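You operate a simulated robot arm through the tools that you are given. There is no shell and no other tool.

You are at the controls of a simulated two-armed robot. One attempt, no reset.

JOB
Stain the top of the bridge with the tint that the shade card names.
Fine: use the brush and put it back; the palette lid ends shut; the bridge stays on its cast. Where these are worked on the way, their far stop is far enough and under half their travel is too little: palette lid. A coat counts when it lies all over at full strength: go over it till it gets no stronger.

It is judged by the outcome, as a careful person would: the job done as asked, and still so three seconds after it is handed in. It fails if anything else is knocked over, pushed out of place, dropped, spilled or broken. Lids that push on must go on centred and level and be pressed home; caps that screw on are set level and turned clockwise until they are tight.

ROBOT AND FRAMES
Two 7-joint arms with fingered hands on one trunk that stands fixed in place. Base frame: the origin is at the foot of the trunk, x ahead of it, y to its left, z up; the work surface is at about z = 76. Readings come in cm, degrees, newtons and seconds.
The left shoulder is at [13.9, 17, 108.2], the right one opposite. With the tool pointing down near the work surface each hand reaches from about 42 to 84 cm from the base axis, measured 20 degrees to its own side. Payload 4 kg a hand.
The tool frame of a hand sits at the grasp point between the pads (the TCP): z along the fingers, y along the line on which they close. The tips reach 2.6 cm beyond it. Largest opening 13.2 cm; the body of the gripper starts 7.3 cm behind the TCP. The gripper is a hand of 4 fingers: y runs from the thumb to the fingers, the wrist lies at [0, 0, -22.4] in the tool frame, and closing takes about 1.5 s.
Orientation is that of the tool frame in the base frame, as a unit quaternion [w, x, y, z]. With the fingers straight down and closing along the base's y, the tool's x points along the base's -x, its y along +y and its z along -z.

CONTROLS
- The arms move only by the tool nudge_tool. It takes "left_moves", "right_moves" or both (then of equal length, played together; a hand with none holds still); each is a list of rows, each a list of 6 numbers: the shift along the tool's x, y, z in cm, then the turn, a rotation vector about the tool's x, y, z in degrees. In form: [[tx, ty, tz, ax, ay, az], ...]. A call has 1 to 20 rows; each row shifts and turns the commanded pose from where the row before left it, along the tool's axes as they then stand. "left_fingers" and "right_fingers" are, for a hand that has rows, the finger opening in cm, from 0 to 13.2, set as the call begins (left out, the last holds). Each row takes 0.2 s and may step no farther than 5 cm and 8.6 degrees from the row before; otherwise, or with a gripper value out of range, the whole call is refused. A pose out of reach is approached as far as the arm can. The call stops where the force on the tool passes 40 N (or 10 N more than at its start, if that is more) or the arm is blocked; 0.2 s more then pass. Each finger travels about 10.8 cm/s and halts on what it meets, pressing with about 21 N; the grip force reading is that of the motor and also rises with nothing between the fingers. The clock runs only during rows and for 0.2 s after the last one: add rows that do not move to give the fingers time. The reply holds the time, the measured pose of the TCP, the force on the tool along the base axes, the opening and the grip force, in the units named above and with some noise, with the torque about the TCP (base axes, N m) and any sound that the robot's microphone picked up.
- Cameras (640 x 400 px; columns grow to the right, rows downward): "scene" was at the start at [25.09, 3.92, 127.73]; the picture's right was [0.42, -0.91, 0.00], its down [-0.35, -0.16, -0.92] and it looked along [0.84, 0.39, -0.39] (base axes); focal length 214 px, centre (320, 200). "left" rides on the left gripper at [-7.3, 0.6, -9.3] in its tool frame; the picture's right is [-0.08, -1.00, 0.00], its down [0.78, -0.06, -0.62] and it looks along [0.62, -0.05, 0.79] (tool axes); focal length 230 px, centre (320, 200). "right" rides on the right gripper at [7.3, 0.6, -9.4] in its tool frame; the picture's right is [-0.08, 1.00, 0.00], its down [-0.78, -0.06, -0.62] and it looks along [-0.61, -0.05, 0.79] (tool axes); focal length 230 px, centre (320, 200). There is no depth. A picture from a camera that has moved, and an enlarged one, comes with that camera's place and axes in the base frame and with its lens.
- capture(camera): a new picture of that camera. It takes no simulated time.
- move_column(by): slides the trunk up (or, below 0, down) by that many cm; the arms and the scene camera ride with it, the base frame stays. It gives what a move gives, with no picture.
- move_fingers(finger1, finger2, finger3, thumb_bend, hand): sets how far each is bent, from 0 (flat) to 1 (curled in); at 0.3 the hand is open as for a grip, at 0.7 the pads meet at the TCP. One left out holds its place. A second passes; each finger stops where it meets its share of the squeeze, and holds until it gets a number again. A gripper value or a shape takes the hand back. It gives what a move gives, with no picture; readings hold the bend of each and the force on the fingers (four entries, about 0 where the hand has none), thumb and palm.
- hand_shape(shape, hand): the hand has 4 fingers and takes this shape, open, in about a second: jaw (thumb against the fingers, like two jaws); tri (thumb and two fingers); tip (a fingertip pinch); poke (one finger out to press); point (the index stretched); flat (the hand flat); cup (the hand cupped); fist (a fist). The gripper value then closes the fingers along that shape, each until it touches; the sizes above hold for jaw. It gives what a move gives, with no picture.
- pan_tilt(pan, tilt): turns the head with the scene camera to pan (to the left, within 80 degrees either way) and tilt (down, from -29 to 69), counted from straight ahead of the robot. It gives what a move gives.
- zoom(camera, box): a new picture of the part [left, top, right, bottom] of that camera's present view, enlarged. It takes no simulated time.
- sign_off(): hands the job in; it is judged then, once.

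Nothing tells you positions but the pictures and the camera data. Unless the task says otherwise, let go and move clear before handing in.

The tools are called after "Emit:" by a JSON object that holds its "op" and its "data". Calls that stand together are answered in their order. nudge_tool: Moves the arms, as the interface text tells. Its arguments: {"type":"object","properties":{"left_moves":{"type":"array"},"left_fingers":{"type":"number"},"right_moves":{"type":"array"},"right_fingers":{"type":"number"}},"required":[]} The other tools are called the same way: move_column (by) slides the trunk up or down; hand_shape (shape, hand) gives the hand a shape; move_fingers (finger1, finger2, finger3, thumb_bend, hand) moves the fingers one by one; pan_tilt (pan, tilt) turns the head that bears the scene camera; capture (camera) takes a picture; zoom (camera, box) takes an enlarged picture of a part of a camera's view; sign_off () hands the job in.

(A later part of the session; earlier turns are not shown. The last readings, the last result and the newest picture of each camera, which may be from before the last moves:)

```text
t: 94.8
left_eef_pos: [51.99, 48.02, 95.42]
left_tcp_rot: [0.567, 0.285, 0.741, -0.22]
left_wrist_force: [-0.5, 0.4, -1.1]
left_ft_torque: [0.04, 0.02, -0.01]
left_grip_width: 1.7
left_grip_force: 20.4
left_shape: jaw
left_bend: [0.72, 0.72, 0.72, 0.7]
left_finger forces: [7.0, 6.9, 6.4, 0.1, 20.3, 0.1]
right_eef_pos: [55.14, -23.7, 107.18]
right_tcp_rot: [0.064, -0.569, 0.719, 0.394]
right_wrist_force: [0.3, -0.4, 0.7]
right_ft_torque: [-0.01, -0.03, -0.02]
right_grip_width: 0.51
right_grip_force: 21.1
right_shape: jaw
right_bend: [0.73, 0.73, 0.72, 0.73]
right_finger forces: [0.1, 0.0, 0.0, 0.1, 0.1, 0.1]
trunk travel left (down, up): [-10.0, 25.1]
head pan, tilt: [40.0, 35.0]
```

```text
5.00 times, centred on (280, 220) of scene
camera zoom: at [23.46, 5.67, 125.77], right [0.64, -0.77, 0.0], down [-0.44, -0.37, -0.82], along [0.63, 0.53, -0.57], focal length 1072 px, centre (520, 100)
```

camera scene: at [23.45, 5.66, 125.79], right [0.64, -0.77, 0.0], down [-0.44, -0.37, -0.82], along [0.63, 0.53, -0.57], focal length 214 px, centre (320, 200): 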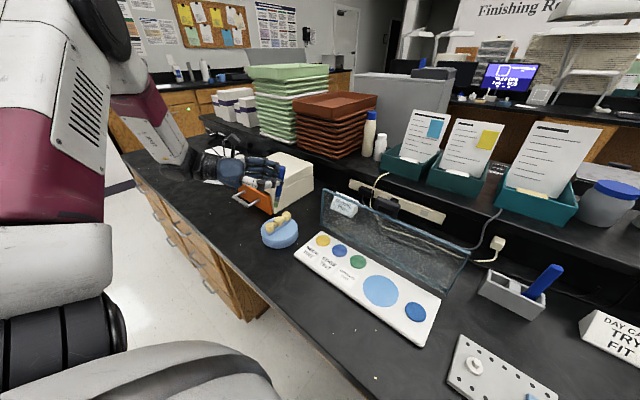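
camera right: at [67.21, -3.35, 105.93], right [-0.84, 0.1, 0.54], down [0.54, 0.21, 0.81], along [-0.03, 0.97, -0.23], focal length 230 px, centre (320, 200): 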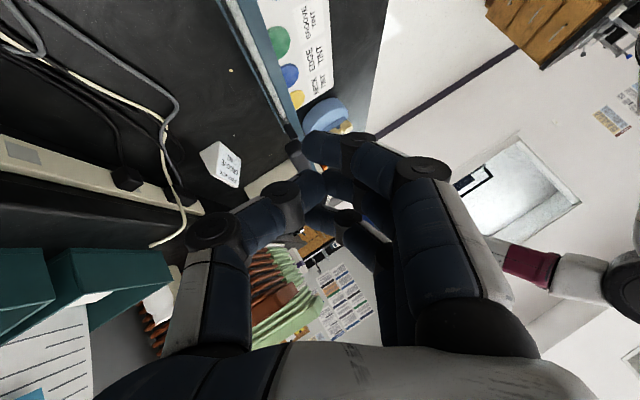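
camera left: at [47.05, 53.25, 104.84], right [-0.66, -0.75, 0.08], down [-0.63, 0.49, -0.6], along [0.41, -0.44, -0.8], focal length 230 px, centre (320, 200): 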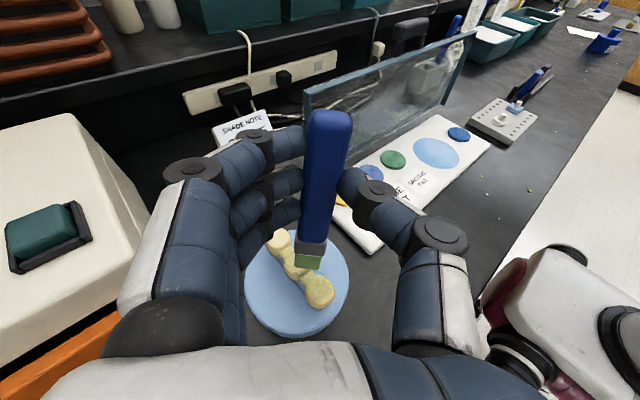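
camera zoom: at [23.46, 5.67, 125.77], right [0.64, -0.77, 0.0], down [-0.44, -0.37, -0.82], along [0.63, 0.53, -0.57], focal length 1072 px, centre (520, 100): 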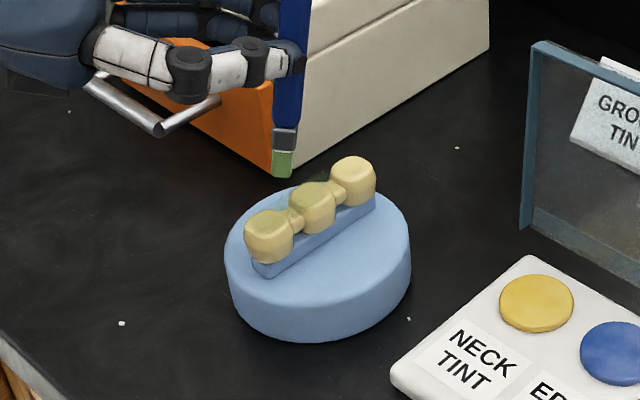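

The tint is taking: middle and near teeth already show green. I'll continue with gentle dabs instead of drags, starting on the near tooth.

Emit:
{"op": "nudge_tool", "data": {"left_moves": [[0.31, -1.0, -1.21, 0, 0, 0], [2.12, 0, 0.58, 0, 0, 0], [0.29, 0, 0.08, 0, 0, 0], [0.29, 0, 0.08, 0, 0, 0], [0, 0, 0, 0, 0, 0]]}}

Emit:
{"op": "zoom", "data": {"camera": "left", "box": [220, 200, 380, 330]}}

Emit:
{"op": "zoom", "data": {"camera": "scene", "box": [240, 190, 320, 250]}}

```text
t: 96.0
left_eef_pos: [50.41, 47.97, 92.87]
left_tcp_rot: [0.567, 0.286, 0.741, -0.22]
left_wrist_force: [0.4, -0.1, -0.9]
left_ft_torque: [0.01, 0.04, 0.02]
left_grip_width: 1.69
left_grip_force: 20.9
left_shape: jaw
left_bend: [0.72, 0.72, 0.72, 0.7]
left_finger forces: [6.9, 6.9, 6.4, 0.0, 20.3, 0.0]
right_eef_pos: [55.17, -23.76, 107.34]
right_tcp_rot: [0.064, -0.569, 0.719, 0.394]
right_wrist_force: [0.1, 0.1, 0.1]
right_ft_torque: [0.0, -0.02, 0.02]
right_grip_width: 0.54
right_grip_force: 21.0
right_shape: jaw
right_bend: [0.73, 0.73, 0.72, 0.73]
right_finger forces: [0.1, 0.0, 0.0, 0.0, 0.0, 0.0]
trunk travel left (down, up): [-10.0, 25.1]
head pan, tilt: [40.0, 35.0]
```

```text
3.08 times, centred on (300, 265) of left
camera zoom: at [45.51, 53.31, 102.12], right [-0.66, -0.75, 0.08], down [-0.63, 0.49, -0.6], along [0.41, -0.44, -0.8], focal length 708 px, centre (382, 0)
```

zoom: 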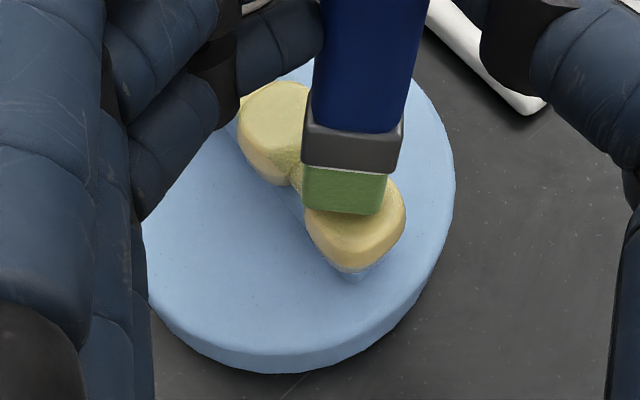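

```text
6.67 times, centred on (280, 220) of scene
camera zoom: at [23.44, 5.67, 125.79], right [0.64, -0.77, 0.0], down [-0.44, -0.37, -0.82], along [0.63, 0.53, -0.57], focal length 1430 px, centre (587, 67)
```

zoom: 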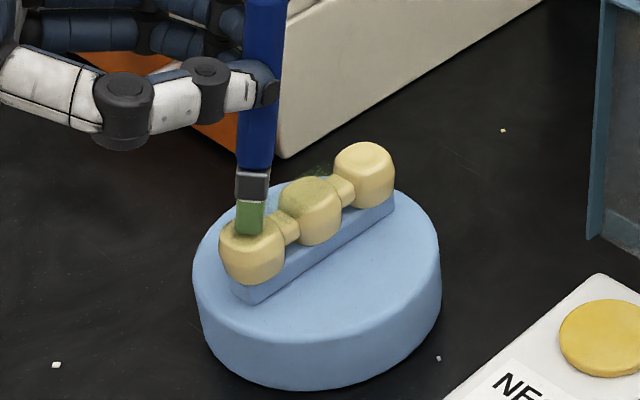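

Emit:
{"op": "nudge_tool", "data": {"left_moves": [[0.37, -0.27, -0.21, 0, 0, 0], [0.15, 0, 0.04, 0, 0, 0], [0, 0, 0, 0, 0, 0], [0, 0, 0, 0, 0, 0]]}}

Emit:
{"op": "zoom", "data": {"camera": "scene", "box": [240, 190, 320, 250]}}

```text
t: 97.0
left_eef_pos: [50.06, 48.1, 92.53]
left_tcp_rot: [0.568, 0.287, 0.739, -0.219]
left_wrist_force: [3.7, 0.9, 18.6]
left_ft_torque: [-0.13, -0.37, 0.02]
left_grip_width: 1.69
left_grip_force: 20.9
left_shape: jaw
left_bend: [0.72, 0.72, 0.72, 0.7]
left_finger forces: [6.8, 8.1, 8.4, 0.0, 18.9, 0.0]
right_eef_pos: [55.16, -23.86, 107.36]
right_tcp_rot: [0.064, -0.569, 0.718, 0.395]
right_wrist_force: [0.3, 0.3, -0.2]
right_ft_torque: [0.02, 0.02, 0.01]
right_grip_width: 0.54
right_grip_force: 21.6
right_shape: jaw
right_bend: [0.73, 0.73, 0.72, 0.73]
right_finger forces: [0.0, 0.0, 0.1, 0.1, 0.1, 0.0]
trunk travel left (down, up): [-10.0, 25.1]
head pan, tilt: [40.0, 35.0]
```

```text
6.67 times, centred on (280, 220) of scene
camera zoom: at [23.31, 5.55, 125.84], right [0.64, -0.77, 0.0], down [-0.44, -0.37, -0.82], along [0.63, 0.53, -0.57], focal length 1430 px, centre (587, 67)
```

zoom: 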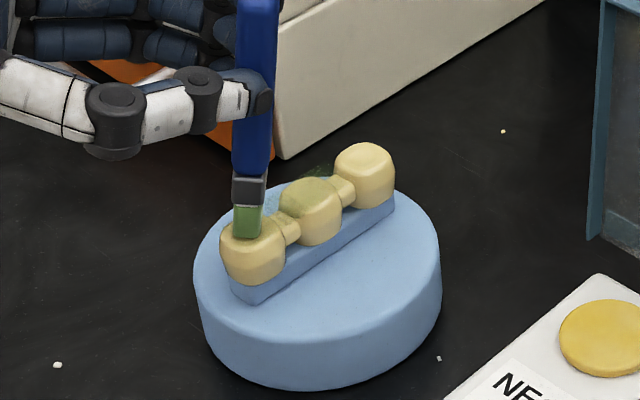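

Emit:
{"op": "nudge_tool", "data": {"left_moves": [[-0.12, 0, -0.03, 0, 0, 0], [0, 0, 0, 0, 0, 0], [0, 0, 0, 0, 0, 0]]}}

Emit:
{"op": "zoom", "data": {"camera": "scene", "box": [240, 190, 320, 250]}}

Emit:
{"op": "zoom", "data": {"camera": "left", "box": [220, 200, 380, 330]}}

```text
t: 97.8
left_eef_pos: [50.08, 47.93, 92.51]
left_tcp_rot: [0.568, 0.287, 0.739, -0.22]
left_wrist_force: [3.9, 0.9, 20.4]
left_ft_torque: [-0.09, -0.51, 0.02]
left_grip_width: 1.73
left_grip_force: 21.1
left_shape: jaw
left_bend: [0.72, 0.72, 0.72, 0.7]
left_finger forces: [6.6, 8.4, 8.9, 0.0, 18.7, 0.0]
right_eef_pos: [55.12, -23.81, 107.37]
right_tcp_rot: [0.065, -0.569, 0.719, 0.394]
right_wrist_force: [-0.4, -0.4, 0.1]
right_ft_torque: [0.01, -0.01, 0.02]
right_grip_width: 0.53
right_grip_force: 21.0
right_shape: jaw
right_bend: [0.73, 0.73, 0.72, 0.73]
right_finger forces: [0.0, 0.0, 0.1, 0.0, 0.0, 0.0]
trunk travel left (down, up): [-10.0, 25.1]
head pan, tilt: [40.0, 35.0]
```

```text
6.67 times, centred on (280, 220) of scene
camera zoom: at [23.32, 5.54, 125.83], right [0.64, -0.77, 0.0], down [-0.44, -0.37, -0.82], along [0.63, 0.53, -0.57], focal length 1430 px, centre (587, 67)
```

zoom: 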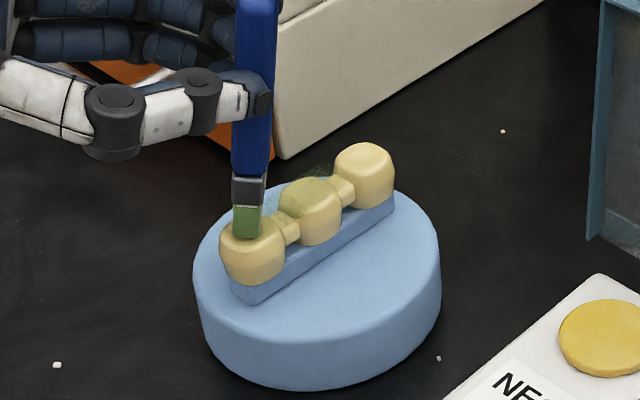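

```text
3.08 times, centred on (300, 265) of left
camera zoom: at [44.98, 53.21, 101.95], right [-0.66, -0.75, 0.07], down [-0.63, 0.49, -0.6], along [0.41, -0.44, -0.8], focal length 708 px, centre (382, 0)
```

zoom: 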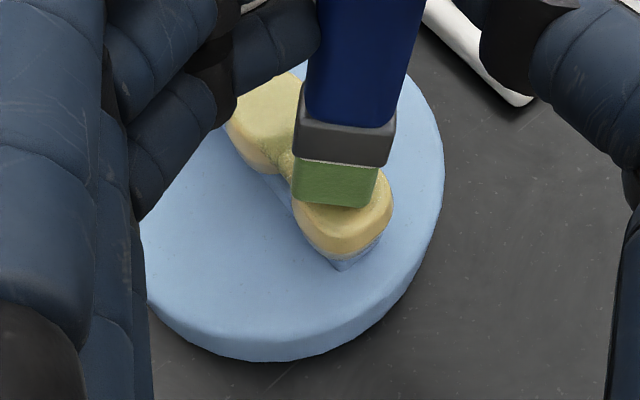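

Emit:
{"op": "nudge_tool", "data": {"left_moves": [[-0.2, 0, -0.05, 0, 0, 0], [0, 0, 0, 0, 0, 0]]}}

Emit:
{"op": "nudge_tool", "data": {"left_moves": [[-0.2, 0, -0.05, 0, 0, 0], [0, 0, 0, 0, 0, 0]]}}

Emit:
{"op": "zoom", "data": {"camera": "left", "box": [220, 200, 380, 330]}}

```text
t: 98.3
left_eef_pos: [49.87, 48.06, 92.75]
left_tcp_rot: [0.566, 0.286, 0.741, -0.219]
left_wrist_force: [2.0, 0.8, 12.1]
left_ft_torque: [-0.01, -0.34, 0.02]
left_grip_width: 1.71
left_grip_force: 20.5
left_shape: jaw
left_bend: [0.72, 0.72, 0.72, 0.7]
left_finger forces: [6.5, 8.1, 8.4, 0.0, 19.2, 0.1]
right_eef_pos: [55.15, -23.83, 107.34]
right_tcp_rot: [0.063, -0.569, 0.719, 0.394]
right_wrist_force: [0.5, -0.2, -0.6]
right_ft_torque: [0.01, 0.0, -0.02]
right_grip_width: 0.54
right_grip_force: 20.9
right_shape: jaw
right_bend: [0.73, 0.73, 0.72, 0.73]
right_finger forces: [0.1, 0.0, 0.1, 0.1, 0.0, 0.0]
trunk travel left (down, up): [-10.0, 25.1]
head pan, tilt: [40.0, 35.0]
```

```text
t: 99.0
left_eef_pos: [50.02, 48.17, 92.65]
left_tcp_rot: [0.566, 0.286, 0.741, -0.22]
left_wrist_force: [0.6, 1.2, 0.7]
left_ft_torque: [0.04, -0.13, 0.03]
left_grip_width: 1.7
left_grip_force: 21.2
left_shape: jaw
left_bend: [0.72, 0.72, 0.72, 0.7]
left_finger forces: [6.8, 7.4, 7.1, 0.0, 19.8, 0.1]
right_eef_pos: [55.25, -23.82, 107.18]
right_tcp_rot: [0.063, -0.569, 0.719, 0.395]
right_wrist_force: [-0.2, 0.0, 1.0]
right_ft_torque: [0.02, 0.0, 0.02]
right_grip_width: 0.55
right_grip_force: 21.2
right_shape: jaw
right_bend: [0.73, 0.73, 0.72, 0.73]
right_finger forces: [0.0, 0.1, 0.0, 0.0, 0.0, 0.0]
trunk travel left (down, up): [-10.0, 25.1]
head pan, tilt: [40.0, 35.0]
```

```text
3.08 times, centred on (300, 265) of left
camera zoom: at [45.1, 53.25, 102.08], right [-0.66, -0.75, 0.08], down [-0.63, 0.49, -0.6], along [0.41, -0.44, -0.8], focal length 708 px, centre (382, 0)
```

zoom: 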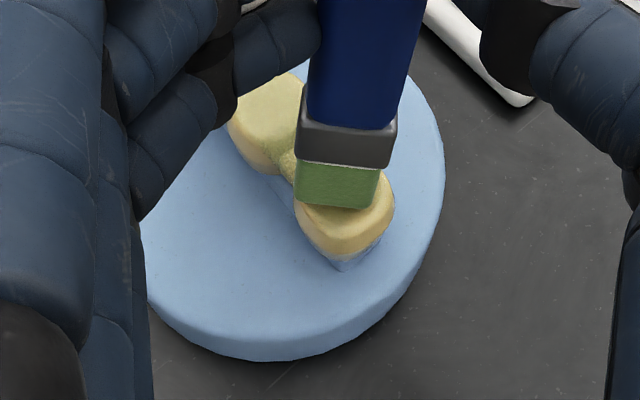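

Contact is now very light, about 1 N. I'll stroke across toward the far tooth at this height.

Emit:
{"op": "nudge_tool", "data": {"left_moves": [[-0.04, 0.336, 0.37, 0, 0, 0], [-0.097, 0.336, 0.358, 0, 0, 0], [-0.097, 0.336, 0.358, 0, 0, 0], [-0.097, 0.336, 0.358, 0, 0, 0], [-0.097, 0.336, 0.358, 0, 0, 0], [-0.097, 0.336, 0.358, 0, 0, 0], [-0.097, 0.336, 0.358, 0, 0, 0]]}}

Emit:
{"op": "zoom", "data": {"camera": "left", "box": [220, 200, 380, 330]}}

Emit:
{"op": "zoom", "data": {"camera": "scene", "box": [240, 190, 320, 250]}}

```text
t: 100.5
left_eef_pos: [53.61, 48.08, 92.81]
left_tcp_rot: [0.567, 0.286, 0.741, -0.22]
left_wrist_force: [-0.2, 0.4, -0.4]
left_ft_torque: [-0.04, -0.01, 0.03]
left_grip_width: 1.7
left_grip_force: 20.9
left_shape: jaw
left_bend: [0.72, 0.72, 0.72, 0.7]
left_finger forces: [7.2, 6.8, 6.4, 0.0, 20.3, 0.0]
right_eef_pos: [55.22, -23.7, 107.25]
right_tcp_rot: [0.063, -0.569, 0.719, 0.394]
right_wrist_force: [-0.1, -0.5, 1.0]
right_ft_torque: [-0.05, -0.03, 0.0]
right_grip_width: 0.52
right_grip_force: 20.9
right_shape: jaw
right_bend: [0.73, 0.73, 0.72, 0.73]
right_finger forces: [0.1, 0.0, 0.1, 0.0, 0.0, 0.0]
trunk travel left (down, up): [-10.0, 25.1]
head pan, tilt: [40.0, 35.0]
```

```text
3.08 times, centred on (300, 265) of left
camera zoom: at [48.66, 53.32, 102.23], right [-0.66, -0.75, 0.08], down [-0.63, 0.49, -0.6], along [0.41, -0.44, -0.8], focal length 708 px, centre (382, 0)
```

zoom: 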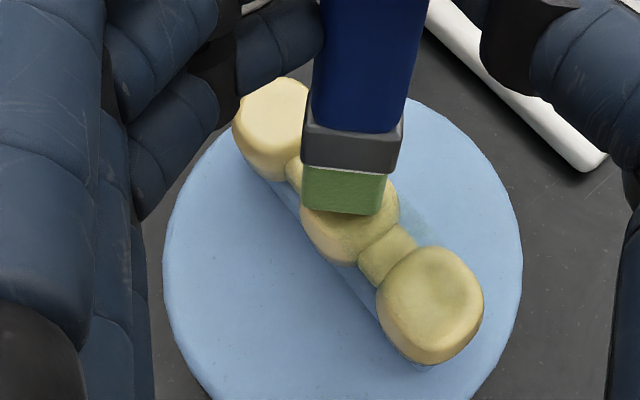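

```text
6.67 times, centred on (280, 220) of scene
camera zoom: at [23.45, 5.67, 125.78], right [0.64, -0.77, 0.0], down [-0.44, -0.37, -0.82], along [0.63, 0.53, -0.57], focal length 1430 px, centre (587, 67)
```

zoom: 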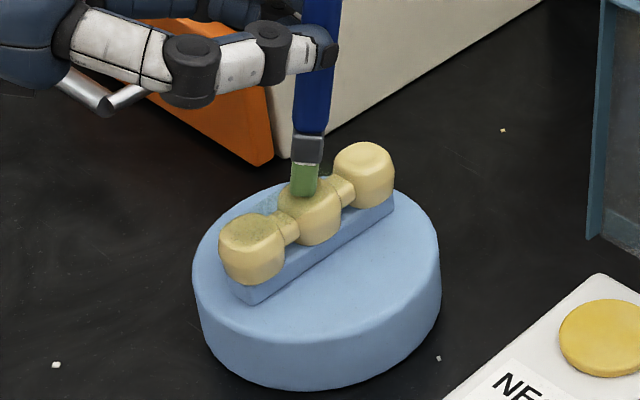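

Emit:
{"op": "nudge_tool", "data": {"left_moves": [[0.03, 0.336, 0.393, 0, 0, 0], [-0.097, 0.336, 0.358, 0, 0, 0], [-0.097, 0.336, 0.358, 0, 0, 0], [-0.097, 0.336, 0.358, 0, 0, 0], [-0.097, 0.336, 0.358, 0, 0, 0], [-0.097, 0.336, 0.358, 0, 0, 0], [-0.097, 0.336, 0.358, 0, 0, 0], [-0.097, 0.336, 0.358, 0, 0, 0]]}}

Emit:
{"op": "zoom", "data": {"camera": "left", "box": [220, 200, 380, 330]}}

Emit:
{"op": "zoom", "data": {"camera": "scene", "box": [240, 190, 320, 250]}}

```text
t: 102.3
left_eef_pos: [57.63, 48.19, 92.78]
left_tcp_rot: [0.567, 0.286, 0.74, -0.22]
left_wrist_force: [-0.2, 0.6, 0.1]
left_ft_torque: [0.01, -0.01, 0.03]
left_grip_width: 1.67
left_grip_force: 20.6
left_shape: jaw
left_bend: [0.72, 0.72, 0.72, 0.7]
left_finger forces: [6.5, 6.8, 7.1, 0.1, 20.4, 0.1]
right_eef_pos: [55.18, -23.79, 107.25]
right_tcp_rot: [0.063, -0.569, 0.719, 0.394]
right_wrist_force: [0.6, 0.8, -0.3]
right_ft_torque: [-0.02, 0.01, 0.01]
right_grip_width: 0.54
right_grip_force: 20.9
right_shape: jaw
right_bend: [0.73, 0.73, 0.72, 0.73]
right_finger forces: [0.1, 0.0, 0.0, 0.0, 0.1, 0.0]
trunk travel left (down, up): [-10.0, 25.1]
head pan, tilt: [40.0, 35.0]
```

```text
3.08 times, centred on (300, 265) of left
camera zoom: at [52.65, 53.4, 102.1], right [-0.66, -0.75, 0.08], down [-0.63, 0.49, -0.6], along [0.41, -0.44, -0.8], focal length 708 px, centre (382, 0)
```

zoom: 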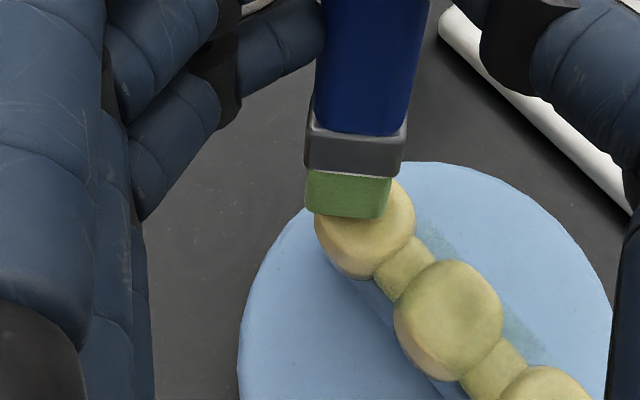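

```text
6.67 times, centred on (280, 220) of scene
camera zoom: at [23.45, 5.67, 125.78], right [0.64, -0.77, 0.0], down [-0.44, -0.37, -0.82], along [0.63, 0.53, -0.57], focal length 1430 px, centre (587, 67)
```

zoom: 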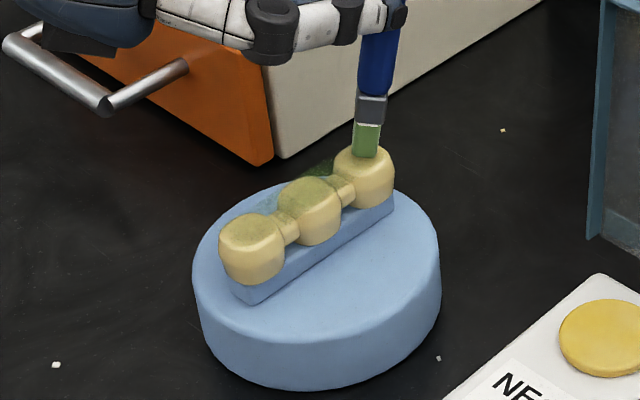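

The tint is building evenly in the swath along the whole bridge. I'll keep making light passes back and forth.

Emit:
{"op": "nudge_tool", "data": {"left_moves": [[-0.05, 0.336, 0.37, 0, 0, 0], [-0.097, 0.336, 0.358, 0, 0, 0], [0.097, -0.336, -0.358, 0, 0, 0], [0.097, -0.336, -0.358, 0, 0, 0], [0.097, -0.336, -0.358, 0, 0, 0], [0.097, -0.336, -0.358, 0, 0, 0], [0.097, -0.336, -0.358, 0, 0, 0], [0.097, -0.336, -0.358, 0, 0, 0], [0.097, -0.336, -0.358, 0, 0, 0], [0.097, -0.336, -0.358, 0, 0, 0], [0.097, -0.336, -0.358, 0, 0, 0], [0.097, -0.336, -0.358, 0, 0, 0]]}}

Emit:
{"op": "zoom", "data": {"camera": "scene", "box": [240, 190, 320, 250]}}

Emit:
{"op": "zoom", "data": {"camera": "left", "box": [220, 200, 380, 330]}}

```text
t: 105.0
left_eef_pos: [53.64, 48.09, 92.71]
left_tcp_rot: [0.568, 0.286, 0.74, -0.219]
left_wrist_force: [6.5, 3.3, 11.5]
left_ft_torque: [0.11, -0.88, 0.08]
left_grip_width: 1.71
left_grip_force: 21.0
left_shape: jaw
left_bend: [0.74, 0.72, 0.71, 0.7]
left_finger forces: [9.1, 10.4, 10.1, 0.1, 21.6, 0.0]
right_eef_pos: [55.17, -23.76, 107.27]
right_tcp_rot: [0.064, -0.569, 0.719, 0.394]
right_wrist_force: [0.4, 0.2, -0.3]
right_ft_torque: [-0.01, -0.02, -0.01]
right_grip_width: 0.51
right_grip_force: 21.4
right_shape: jaw
right_bend: [0.73, 0.73, 0.72, 0.73]
right_finger forces: [0.0, 0.1, 0.0, 0.0, 0.0, 0.0]
trunk travel left (down, up): [-10.0, 25.1]
head pan, tilt: [40.0, 35.0]
```

```text
6.67 times, centred on (280, 220) of scene
camera zoom: at [23.42, 5.62, 125.8], right [0.64, -0.77, 0.0], down [-0.44, -0.37, -0.82], along [0.63, 0.53, -0.57], focal length 1430 px, centre (587, 67)
```

zoom: 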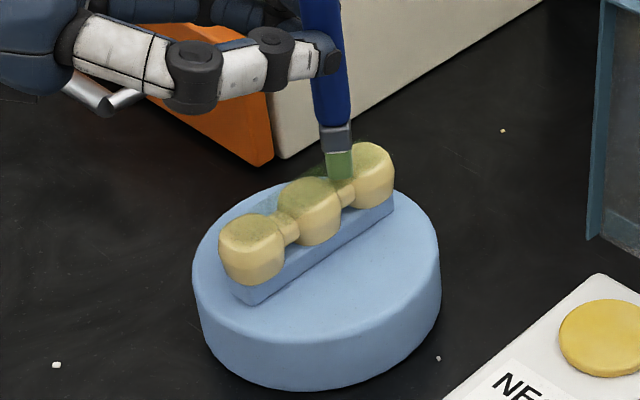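

```text
3.08 times, centred on (300, 265) of left
camera zoom: at [48.64, 53.23, 101.99], right [-0.66, -0.75, 0.07], down [-0.63, 0.49, -0.6], along [0.41, -0.44, -0.8], focal length 708 px, centre (382, 0)
```

zoom: 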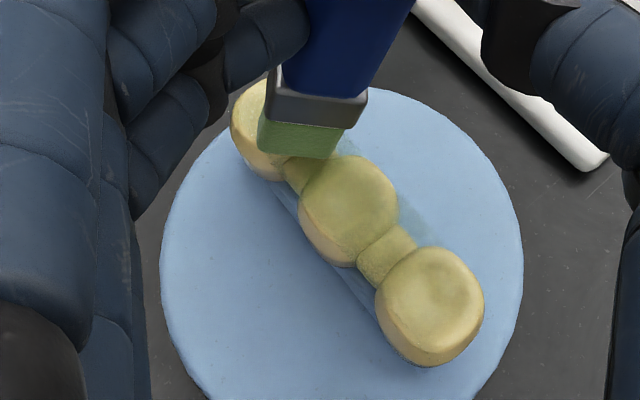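

The -x direction catches on tooth edges, while +x strokes glide, so I'll stroke only in +x. Lifting to check the brush angle.

Emit:
{"op": "nudge_tool", "data": {"left_moves": [[-0.97, 0, -0.26, 0, 0, 0], [-0.97, 0, -0.26, 0, 0, 0], [0, 0, 0, 0, 0, 0]]}}

Emit:
{"op": "capture", "data": {"camera": "left"}}

Emit:
{"op": "zoom", "data": {"camera": "left", "box": [220, 200, 380, 330]}}

Emit:
{"op": "zoom", "data": {"camera": "scene", "box": [240, 170, 340, 250]}}

```text
t: 105.8
left_eef_pos: [53.53, 48.12, 94.58]
left_tcp_rot: [0.567, 0.286, 0.741, -0.22]
left_wrist_force: [-0.3, 1.0, -0.1]
left_ft_torque: [0.02, 0.02, 0.05]
left_grip_width: 1.69
left_grip_force: 21.1
left_shape: jaw
left_bend: [0.72, 0.72, 0.72, 0.7]
left_finger forces: [6.4, 6.4, 6.7, 0.0, 19.3, 0.0]
right_eef_pos: [55.23, -23.64, 107.33]
right_tcp_rot: [0.064, -0.569, 0.719, 0.395]
right_wrist_force: [0.0, 0.1, -0.5]
right_ft_torque: [-0.01, 0.03, 0.0]
right_grip_width: 0.55
right_grip_force: 20.9
right_shape: jaw
right_bend: [0.73, 0.73, 0.72, 0.73]
right_finger forces: [0.0, 0.0, 0.0, 0.0, 0.0, 0.0]
trunk travel left (down, up): [-10.0, 25.1]
head pan, tilt: [40.0, 35.0]
```

```text
taken
camera left: at [48.54, 53.36, 103.93], right [-0.66, -0.75, 0.08], down [-0.63, 0.49, -0.6], along [0.41, -0.44, -0.8], focal length 230 px, centre (320, 200)
```

left: 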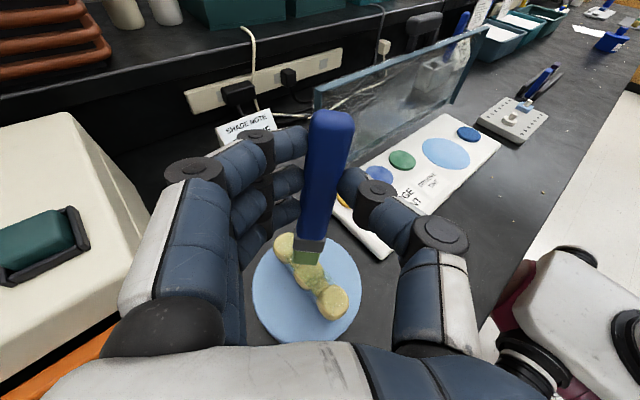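

```text
3.08 times, centred on (300, 265) of left
camera zoom: at [48.54, 53.36, 103.93], right [-0.66, -0.75, 0.08], down [-0.63, 0.49, -0.6], along [0.41, -0.44, -0.8], focal length 708 px, centre (382, 0)
```

zoom: 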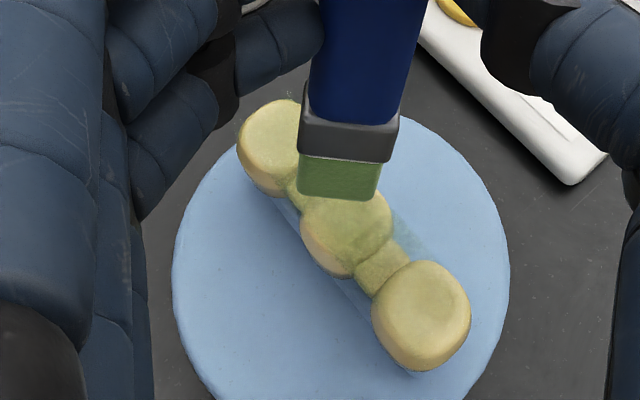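

```text
5.00 times, centred on (290, 210) of scene
camera zoom: at [23.46, 5.67, 125.78], right [0.64, -0.77, 0.0], down [-0.44, -0.37, -0.82], along [0.63, 0.53, -0.57], focal length 1072 px, centre (470, 150)
```

zoom: 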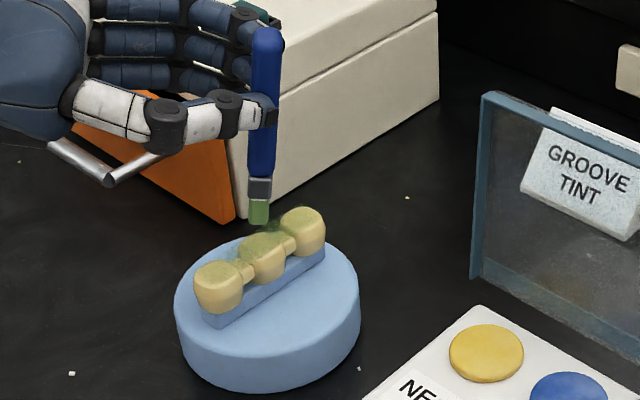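

Emit:
{"op": "nudge_tool", "data": {"left_moves": [[0, 0, 0, 0, 8, 0], [0.86, -1.47, -0.99, 0, 0, 0], [0.86, -1.47, -0.99, 0, 0, 0], [0.7, 0, 0.3, 0, 0, 0], [0.28, 0, 0.12, 0, 0, 0], [0, 0, 0, 0, 0, 0]]}}

Emit:
{"op": "zoom", "data": {"camera": "left", "box": [220, 200, 380, 330]}}

Emit:
{"op": "zoom", "data": {"camera": "scene", "box": [240, 190, 320, 250]}}

```text
t: 107.2
left_eef_pos: [49.66, 47.61, 92.78]
left_tcp_rot: [0.514, 0.301, 0.778, -0.199]
left_wrist_force: [-0.7, 0.2, -0.2]
left_ft_torque: [-0.04, 0.01, 0.0]
left_grip_width: 1.68
left_grip_force: 21.1
left_shape: jaw
left_bend: [0.72, 0.72, 0.72, 0.7]
left_finger forces: [6.5, 6.3, 6.6, 0.0, 19.3, 0.1]
right_eef_pos: [55.15, -23.66, 107.38]
right_tcp_rot: [0.064, -0.569, 0.719, 0.394]
right_wrist_force: [0.2, -0.2, 0.3]
right_ft_torque: [0.0, 0.0, 0.0]
right_grip_width: 0.55
right_grip_force: 21.5
right_shape: jaw
right_bend: [0.73, 0.73, 0.72, 0.73]
right_finger forces: [0.0, 0.1, 0.0, 0.1, 0.0, 0.0]
trunk travel left (down, up): [-10.0, 25.1]
head pan, tilt: [40.0, 35.0]
```

```text
3.08 times, centred on (300, 265) of left
camera zoom: at [45.76, 51.9, 103.05], right [-0.65, -0.76, 0.07], down [-0.69, 0.54, -0.48], along [0.32, -0.36, -0.87], focal length 708 px, centre (382, 0)
```

zoom: 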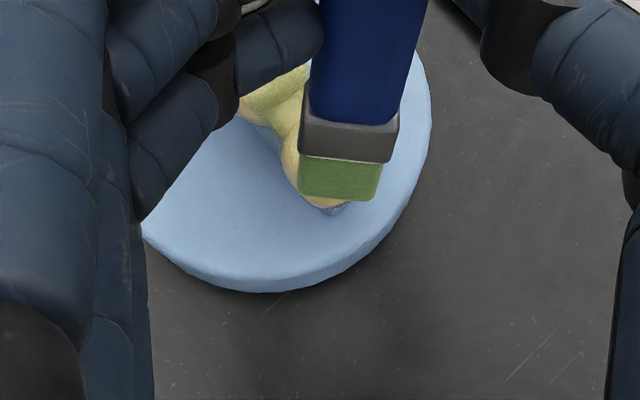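

```text
6.67 times, centred on (280, 220) of scene
camera zoom: at [23.44, 5.66, 125.79], right [0.64, -0.77, 0.0], down [-0.44, -0.37, -0.82], along [0.63, 0.53, -0.57], focal length 1430 px, centre (587, 67)
```

zoom: 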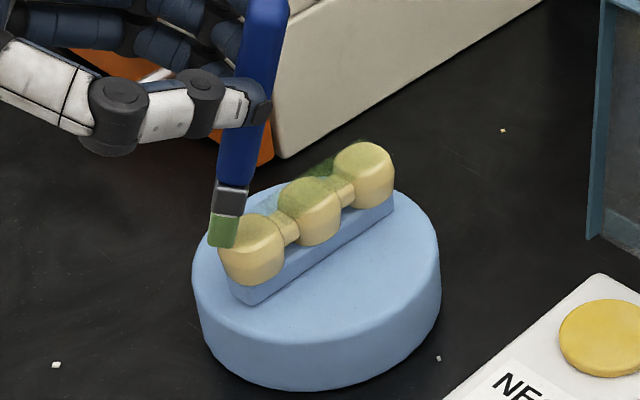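

Emit:
{"op": "nudge_tool", "data": {"left_moves": [[-0.145, 0.336, 0.34, 0, 0, 0], [-0.05, 0.336, 0.38, 0, 0, 0], [-0.145, 0.336, 0.34, 0, 0, 0], [-0.145, 0.336, 0.34, 0, 0, 0], [-0.145, 0.336, 0.34, 0, 0, 0], [-0.145, 0.336, 0.34, 0, 0, 0], [-0.145, 0.336, 0.34, 0, 0, 0], [-0.145, 0.336, 0.34, 0, 0, 0], [-0.145, 0.336, 0.34, 0, 0, 0], [-0.145, 0.336, 0.34, 0, 0, 0], [-0.145, 0.336, 0.34, 0, 0, 0]]}}

Emit:
{"op": "zoom", "data": {"camera": "left", "box": [220, 200, 380, 330]}}

Emit:
{"op": "zoom", "data": {"camera": "scene", "box": [240, 190, 320, 250]}}

```text
t: 109.5
left_eef_pos: [55.27, 47.67, 92.74]
left_tcp_rot: [0.514, 0.301, 0.779, -0.199]
left_wrist_force: [-0.5, -0.1, 0.6]
left_ft_torque: [0.0, 0.12, 0.02]
left_grip_width: 1.67
left_grip_force: 20.7
left_shape: jaw
left_bend: [0.72, 0.72, 0.73, 0.7]
left_finger forces: [6.6, 6.1, 6.8, 0.1, 20.3, 0.0]
right_eef_pos: [55.2, -23.7, 107.28]
right_tcp_rot: [0.065, -0.569, 0.719, 0.394]
right_wrist_force: [0.8, -0.2, -0.5]
right_ft_torque: [0.0, 0.01, -0.06]
right_grip_width: 0.51
right_grip_force: 21.6
right_shape: jaw
right_bend: [0.73, 0.73, 0.72, 0.73]
right_finger forces: [0.0, 0.0, 0.0, 0.0, 0.1, 0.0]
trunk travel left (down, up): [-10.0, 25.1]
head pan, tilt: [40.0, 35.0]
```

```text
3.08 times, centred on (300, 265) of left
camera zoom: at [51.27, 51.92, 102.93], right [-0.65, -0.76, 0.07], down [-0.69, 0.54, -0.48], along [0.33, -0.36, -0.87], focal length 708 px, centre (382, 0)
```

zoom: 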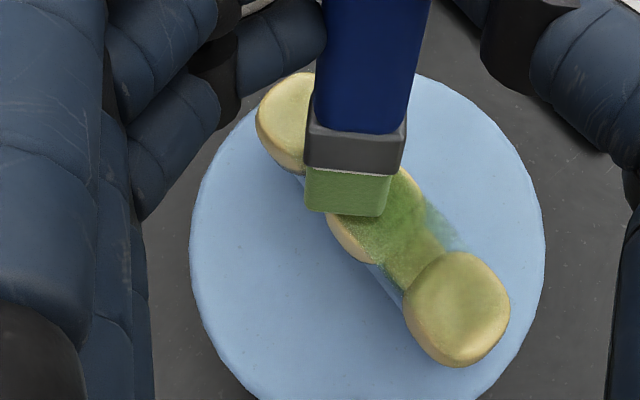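

```text
6.67 times, centred on (280, 220) of scene
camera zoom: at [23.43, 5.66, 125.79], right [0.64, -0.77, 0.0], down [-0.44, -0.37, -0.82], along [0.63, 0.53, -0.57], focal length 1430 px, centre (587, 67)
```

zoom: 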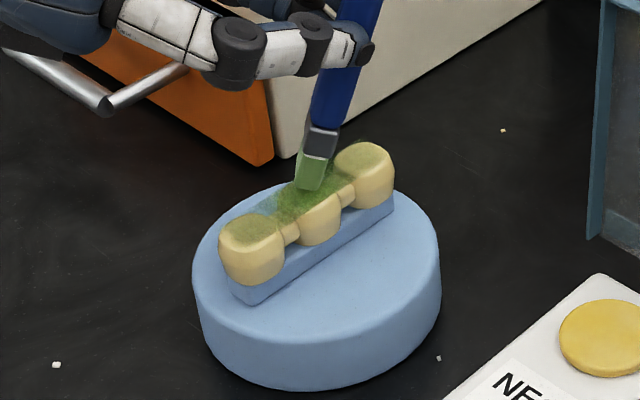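

Now the tint is deepening a lot where the bristles ride lightly. Continuing the stroke over the far tooth.

Emit:
{"op": "nudge_tool", "data": {"left_moves": [[-0.145, 0.336, 0.34, 0, 0, 0], [-0.145, 0.336, 0.34, 0, 0, 0], [-0.145, 0.336, 0.34, 0, 0, 0], [-0.145, 0.336, 0.34, 0, 0, 0], [-0.145, 0.336, 0.34, 0, 0, 0], [-0.145, 0.336, 0.34, 0, 0, 0], [-0.145, 0.336, 0.34, 0, 0, 0]]}}

Emit:
{"op": "zoom", "data": {"camera": "left", "box": [220, 200, 380, 330]}}

Emit:
{"op": "zoom", "data": {"camera": "scene", "box": [240, 190, 320, 250]}}

```text
t: 111.2
left_eef_pos: [58.88, 47.61, 92.56]
left_tcp_rot: [0.514, 0.3, 0.779, -0.198]
left_wrist_force: [-0.4, 0.1, 1.3]
left_ft_torque: [-0.01, 0.13, 0.02]
left_grip_width: 1.69
left_grip_force: 20.7
left_shape: jaw
left_bend: [0.72, 0.72, 0.73, 0.7]
left_finger forces: [6.5, 6.5, 6.8, 0.1, 20.3, 0.1]
right_eef_pos: [55.2, -23.75, 107.3]
right_tcp_rot: [0.063, -0.569, 0.719, 0.394]
right_wrist_force: [0.1, -0.5, -0.5]
right_ft_torque: [0.0, 0.02, 0.02]
right_grip_width: 0.52
right_grip_force: 21.5
right_shape: jaw
right_bend: [0.73, 0.73, 0.72, 0.73]
right_finger forces: [0.0, 0.0, 0.1, 0.1, 0.1, 0.0]
trunk travel left (down, up): [-10.0, 25.1]
head pan, tilt: [40.0, 35.0]
```

```text
3.08 times, centred on (300, 265) of left
camera zoom: at [54.85, 51.97, 102.83], right [-0.65, -0.76, 0.07], down [-0.69, 0.54, -0.48], along [0.32, -0.36, -0.87], focal length 708 px, centre (382, 0)
```

zoom: 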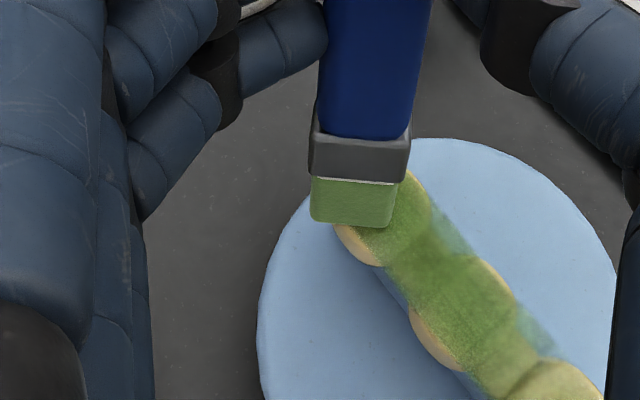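

```text
6.67 times, centred on (280, 220) of scene
camera zoom: at [23.42, 5.66, 125.79], right [0.64, -0.77, 0.0], down [-0.44, -0.37, -0.82], along [0.63, 0.53, -0.57], focal length 1430 px, centre (587, 67)
```

zoom: 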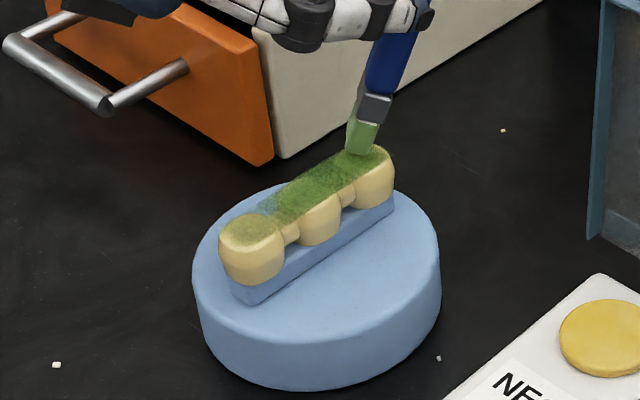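

Excellent, the coat is strong from middle to far tooth and the near tooth is still light. I'll lift, go back and stroke again, making sure of contact on the near tooth.

Emit:
{"op": "nudge_tool", "data": {"left_moves": [[-1.1, 0, -0.47, 0, 0, 0], [1.35, -3.12, -3.17, 0, 0, 0], [1.35, -3.12, -3.17, 0, 0, 0], [0.9, 0, 0.4, 0, 0, 0], [0.25, 0, 0.11, 0, 0, 0], [0, 0, 0, 0, 0, 0]]}}

Emit:
{"op": "zoom", "data": {"camera": "left", "box": [220, 200, 380, 330]}}

Emit:
{"op": "zoom", "data": {"camera": "scene", "box": [240, 190, 320, 250]}}

```text
t: 112.5
left_eef_pos: [49.47, 47.5, 92.49]
left_tcp_rot: [0.515, 0.301, 0.778, -0.198]
left_wrist_force: [1.2, -0.1, 7.6]
left_ft_torque: [0.01, -0.12, 0.01]
left_grip_width: 1.69
left_grip_force: 21.3
left_shape: jaw
left_bend: [0.72, 0.72, 0.72, 0.7]
left_finger forces: [6.0, 6.6, 7.5, 0.1, 19.7, 0.1]
right_eef_pos: [55.12, -23.78, 107.23]
right_tcp_rot: [0.064, -0.569, 0.719, 0.394]
right_wrist_force: [0.1, 0.8, -0.2]
right_ft_torque: [-0.02, 0.01, -0.03]
right_grip_width: 0.54
right_grip_force: 20.8
right_shape: jaw
right_bend: [0.73, 0.73, 0.72, 0.73]
right_finger forces: [0.0, 0.0, 0.0, 0.0, 0.0, 0.0]
trunk travel left (down, up): [-10.0, 25.1]
head pan, tilt: [40.0, 35.0]
```

```text
3.08 times, centred on (300, 265) of left
camera zoom: at [45.53, 51.83, 102.83], right [-0.65, -0.76, 0.07], down [-0.69, 0.54, -0.48], along [0.33, -0.36, -0.87], focal length 708 px, centre (382, 0)
```

zoom: 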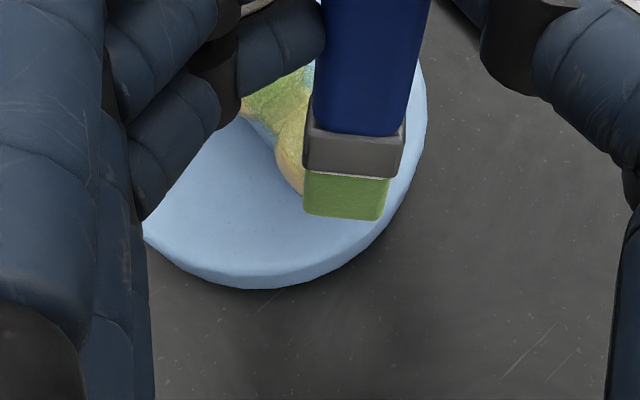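

```text
6.67 times, centred on (280, 220) of scene
camera zoom: at [23.38, 5.6, 125.82], right [0.64, -0.77, 0.0], down [-0.44, -0.37, -0.82], along [0.63, 0.53, -0.57], focal length 1430 px, centre (587, 67)
```

zoom: 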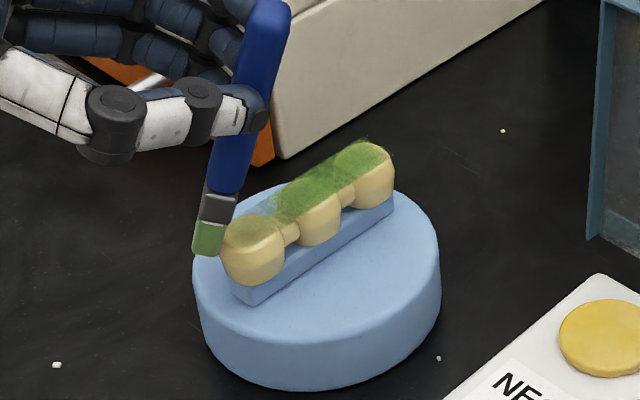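

Emit:
{"op": "nudge_tool", "data": {"left_moves": [[-0.55, 0, -0.24, 0, 0, 0], [-0.38, 0.66, 0.91, 0, 0, 0], [0.4, 0, 0.17, 0, 0, 0], [0.12, 0, 0.05, 0, 0, 0], [0, 0, 0, 0, 0, 0]]}}

Emit:
{"op": "zoom", "data": {"camera": "left", "box": [220, 200, 380, 330]}}

Emit:
{"op": "zoom", "data": {"camera": "scene", "box": [240, 190, 320, 250]}}

```text
t: 113.8
left_eef_pos: [50.71, 47.42, 92.7]
left_tcp_rot: [0.515, 0.301, 0.777, -0.199]
left_wrist_force: [0.8, 0.1, 3.9]
left_ft_torque: [-0.02, -0.05, 0.06]
left_grip_width: 1.69
left_grip_force: 21.2
left_shape: jaw
left_bend: [0.72, 0.72, 0.72, 0.7]
left_finger forces: [6.4, 6.6, 7.3, 0.0, 19.6, 0.0]
right_eef_pos: [55.16, -23.68, 107.25]
right_tcp_rot: [0.063, -0.569, 0.719, 0.394]
right_wrist_force: [-0.6, -0.3, 0.2]
right_ft_torque: [0.01, -0.02, -0.04]
right_grip_width: 0.55
right_grip_force: 21.1
right_shape: jaw
right_bend: [0.73, 0.73, 0.72, 0.73]
right_finger forces: [0.0, 0.0, 0.0, 0.1, 0.1, 0.0]
trunk travel left (down, up): [-10.0, 25.1]
head pan, tilt: [40.0, 35.0]
```

```text
3.08 times, centred on (300, 265) of left
camera zoom: at [46.69, 51.75, 102.9], right [-0.65, -0.76, 0.07], down [-0.69, 0.54, -0.48], along [0.33, -0.36, -0.87], focal length 708 px, centre (382, 0)
```

zoom: 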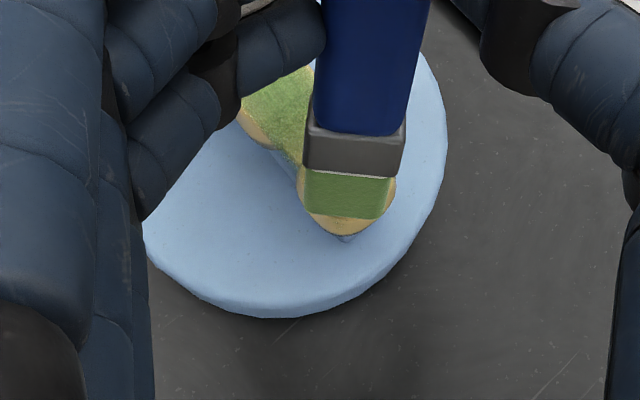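

```text
6.67 times, centred on (280, 220) of scene
camera zoom: at [23.41, 5.63, 125.8], right [0.64, -0.77, 0.0], down [-0.44, -0.37, -0.82], along [0.63, 0.53, -0.57], focal length 1430 px, centre (587, 67)
```

zoom: 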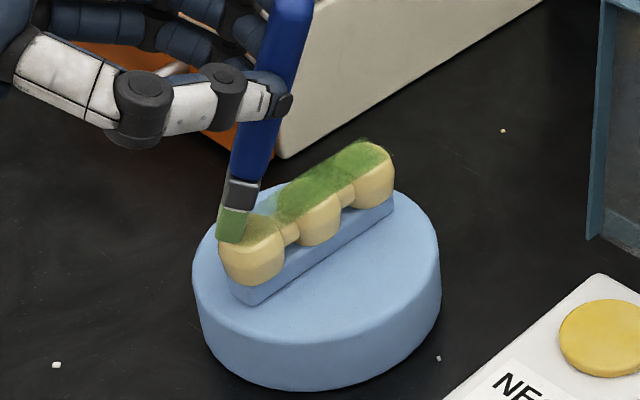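

Emit:
{"op": "nudge_tool", "data": {"left_moves": [[-0.102, 0.235, 0.238, 0, 0, 0], [-0.102, 0.235, 0.238, 0, 0, 0], [-0.102, 0.235, 0.238, 0, 0, 0], [-0.102, 0.235, 0.238, 0, 0, 0], [-0.102, 0.235, 0.238, 0, 0, 0], [-0.102, 0.235, 0.238, 0, 0, 0], [-0.102, 0.235, 0.238, 0, 0, 0], [-0.102, 0.235, 0.238, 0, 0, 0], [-0.102, 0.235, 0.238, 0, 0, 0], [-0.102, 0.235, 0.238, 0, 0, 0]]}}

Emit:
{"op": "zoom", "data": {"camera": "left", "box": [220, 200, 380, 330]}}

Emit:
{"op": "zoom", "data": {"camera": "scene", "box": [240, 190, 320, 250]}}

```text
t: 116.0
left_eef_pos: [54.09, 47.43, 92.5]
left_tcp_rot: [0.514, 0.3, 0.778, -0.199]
left_wrist_force: [-0.4, 0.3, 1.7]
left_ft_torque: [0.02, 0.11, 0.01]
left_grip_width: 1.65
left_grip_force: 20.6
left_shape: jaw
left_bend: [0.71, 0.72, 0.73, 0.7]
left_finger forces: [6.1, 6.5, 7.3, 0.0, 20.5, 0.1]
right_eef_pos: [55.23, -23.7, 107.23]
right_tcp_rot: [0.064, -0.569, 0.719, 0.395]
right_wrist_force: [0.0, 1.0, -0.2]
right_ft_torque: [0.01, 0.0, -0.01]
right_grip_width: 0.55
right_grip_force: 20.6
right_shape: jaw
right_bend: [0.73, 0.73, 0.72, 0.73]
right_finger forces: [0.0, 0.0, 0.0, 0.1, 0.1, 0.0]
trunk travel left (down, up): [-10.0, 25.1]
head pan, tilt: [40.0, 35.0]
```

```text
3.08 times, centred on (300, 265) of left
camera zoom: at [50.13, 51.74, 102.81], right [-0.65, -0.76, 0.07], down [-0.69, 0.54, -0.48], along [0.33, -0.36, -0.87], focal length 708 px, centre (382, 0)
```

zoom: 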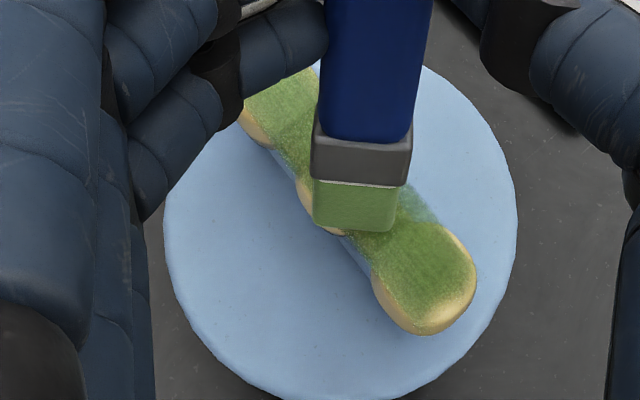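

```text
6.67 times, centred on (280, 220) of scene
camera zoom: at [23.43, 5.66, 125.79], right [0.64, -0.77, 0.0], down [-0.44, -0.37, -0.82], along [0.63, 0.53, -0.57], focal length 1430 px, centre (587, 67)
```

zoom: 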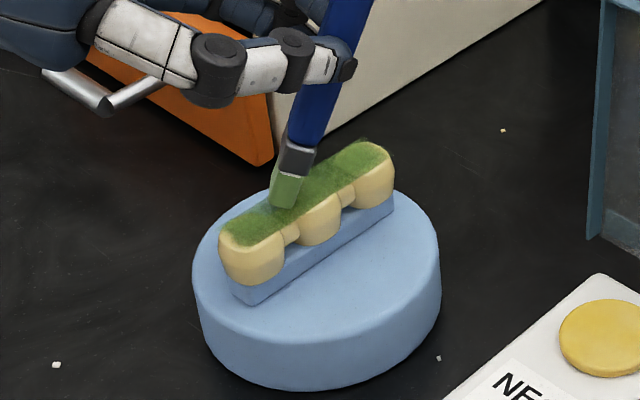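

The near tooth is now strongly green. Continuing this slow light stroke to the far end.

Emit:
{"op": "nudge_tool", "data": {"left_moves": [[-0.102, 0.235, 0.238, 0, 0, 0], [-0.102, 0.235, 0.238, 0, 0, 0], [-0.102, 0.235, 0.238, 0, 0, 0], [-0.102, 0.235, 0.238, 0, 0, 0], [-0.102, 0.235, 0.238, 0, 0, 0], [-0.102, 0.235, 0.238, 0, 0, 0], [-0.102, 0.235, 0.238, 0, 0, 0], [-0.102, 0.235, 0.238, 0, 0, 0], [-0.102, 0.235, 0.238, 0, 0, 0], [-0.102, 0.235, 0.238, 0, 0, 0], [-0.102, 0.235, 0.238, 0, 0, 0], [-0.102, 0.235, 0.238, 0, 0, 0], [-0.102, 0.235, 0.238, 0, 0, 0], [-0.102, 0.235, 0.238, 0, 0, 0], [-0.102, 0.235, 0.238, 0, 0, 0]]}}

Emit:
{"op": "zoom", "data": {"camera": "left", "box": [220, 200, 380, 330]}}

Emit:
{"op": "zoom", "data": {"camera": "scene", "box": [240, 190, 320, 250]}}

```text
t: 119.2
left_eef_pos: [59.24, 47.34, 92.52]
left_tcp_rot: [0.514, 0.301, 0.778, -0.199]
left_wrist_force: [-1.0, 0.1, 1.8]
left_ft_torque: [-0.01, 0.14, 0.01]
left_grip_width: 1.69
left_grip_force: 20.6
left_shape: jaw
left_bend: [0.71, 0.72, 0.73, 0.7]
left_finger forces: [6.8, 6.5, 6.7, 0.0, 21.1, 0.1]
right_eef_pos: [55.21, -23.63, 107.26]
right_tcp_rot: [0.065, -0.569, 0.719, 0.394]
right_wrist_force: [-1.3, 0.2, -0.5]
right_ft_torque: [0.03, 0.03, -0.01]
right_grip_width: 0.52
right_grip_force: 20.8
right_shape: jaw
right_bend: [0.73, 0.73, 0.72, 0.73]
right_finger forces: [0.1, 0.0, 0.0, 0.1, 0.0, 0.1]
trunk travel left (down, up): [-10.0, 25.1]
head pan, tilt: [40.0, 35.0]
```

```text
3.08 times, centred on (300, 265) of left
camera zoom: at [55.38, 51.69, 102.74], right [-0.65, -0.76, 0.07], down [-0.69, 0.54, -0.48], along [0.33, -0.36, -0.87], focal length 708 px, centre (382, 0)
```

zoom: 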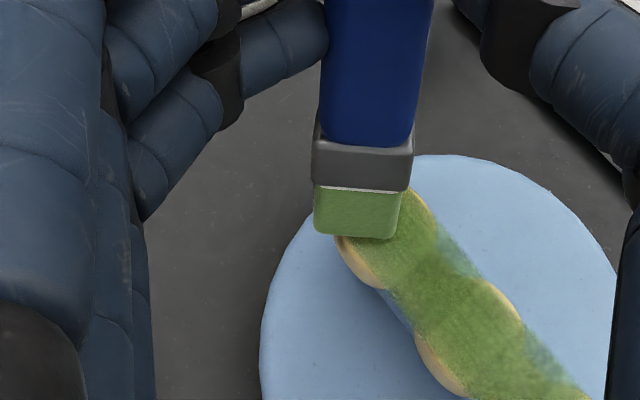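

```text
6.67 times, centred on (280, 220) of scene
camera zoom: at [23.4, 5.65, 125.8], right [0.64, -0.77, 0.0], down [-0.44, -0.37, -0.82], along [0.63, 0.53, -0.57], focal length 1430 px, centre (587, 67)
```

zoom: 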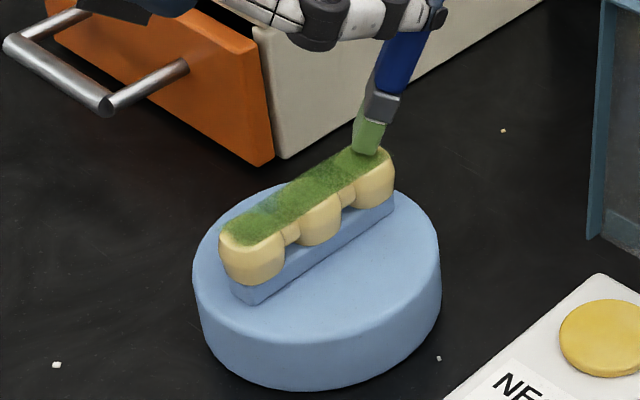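

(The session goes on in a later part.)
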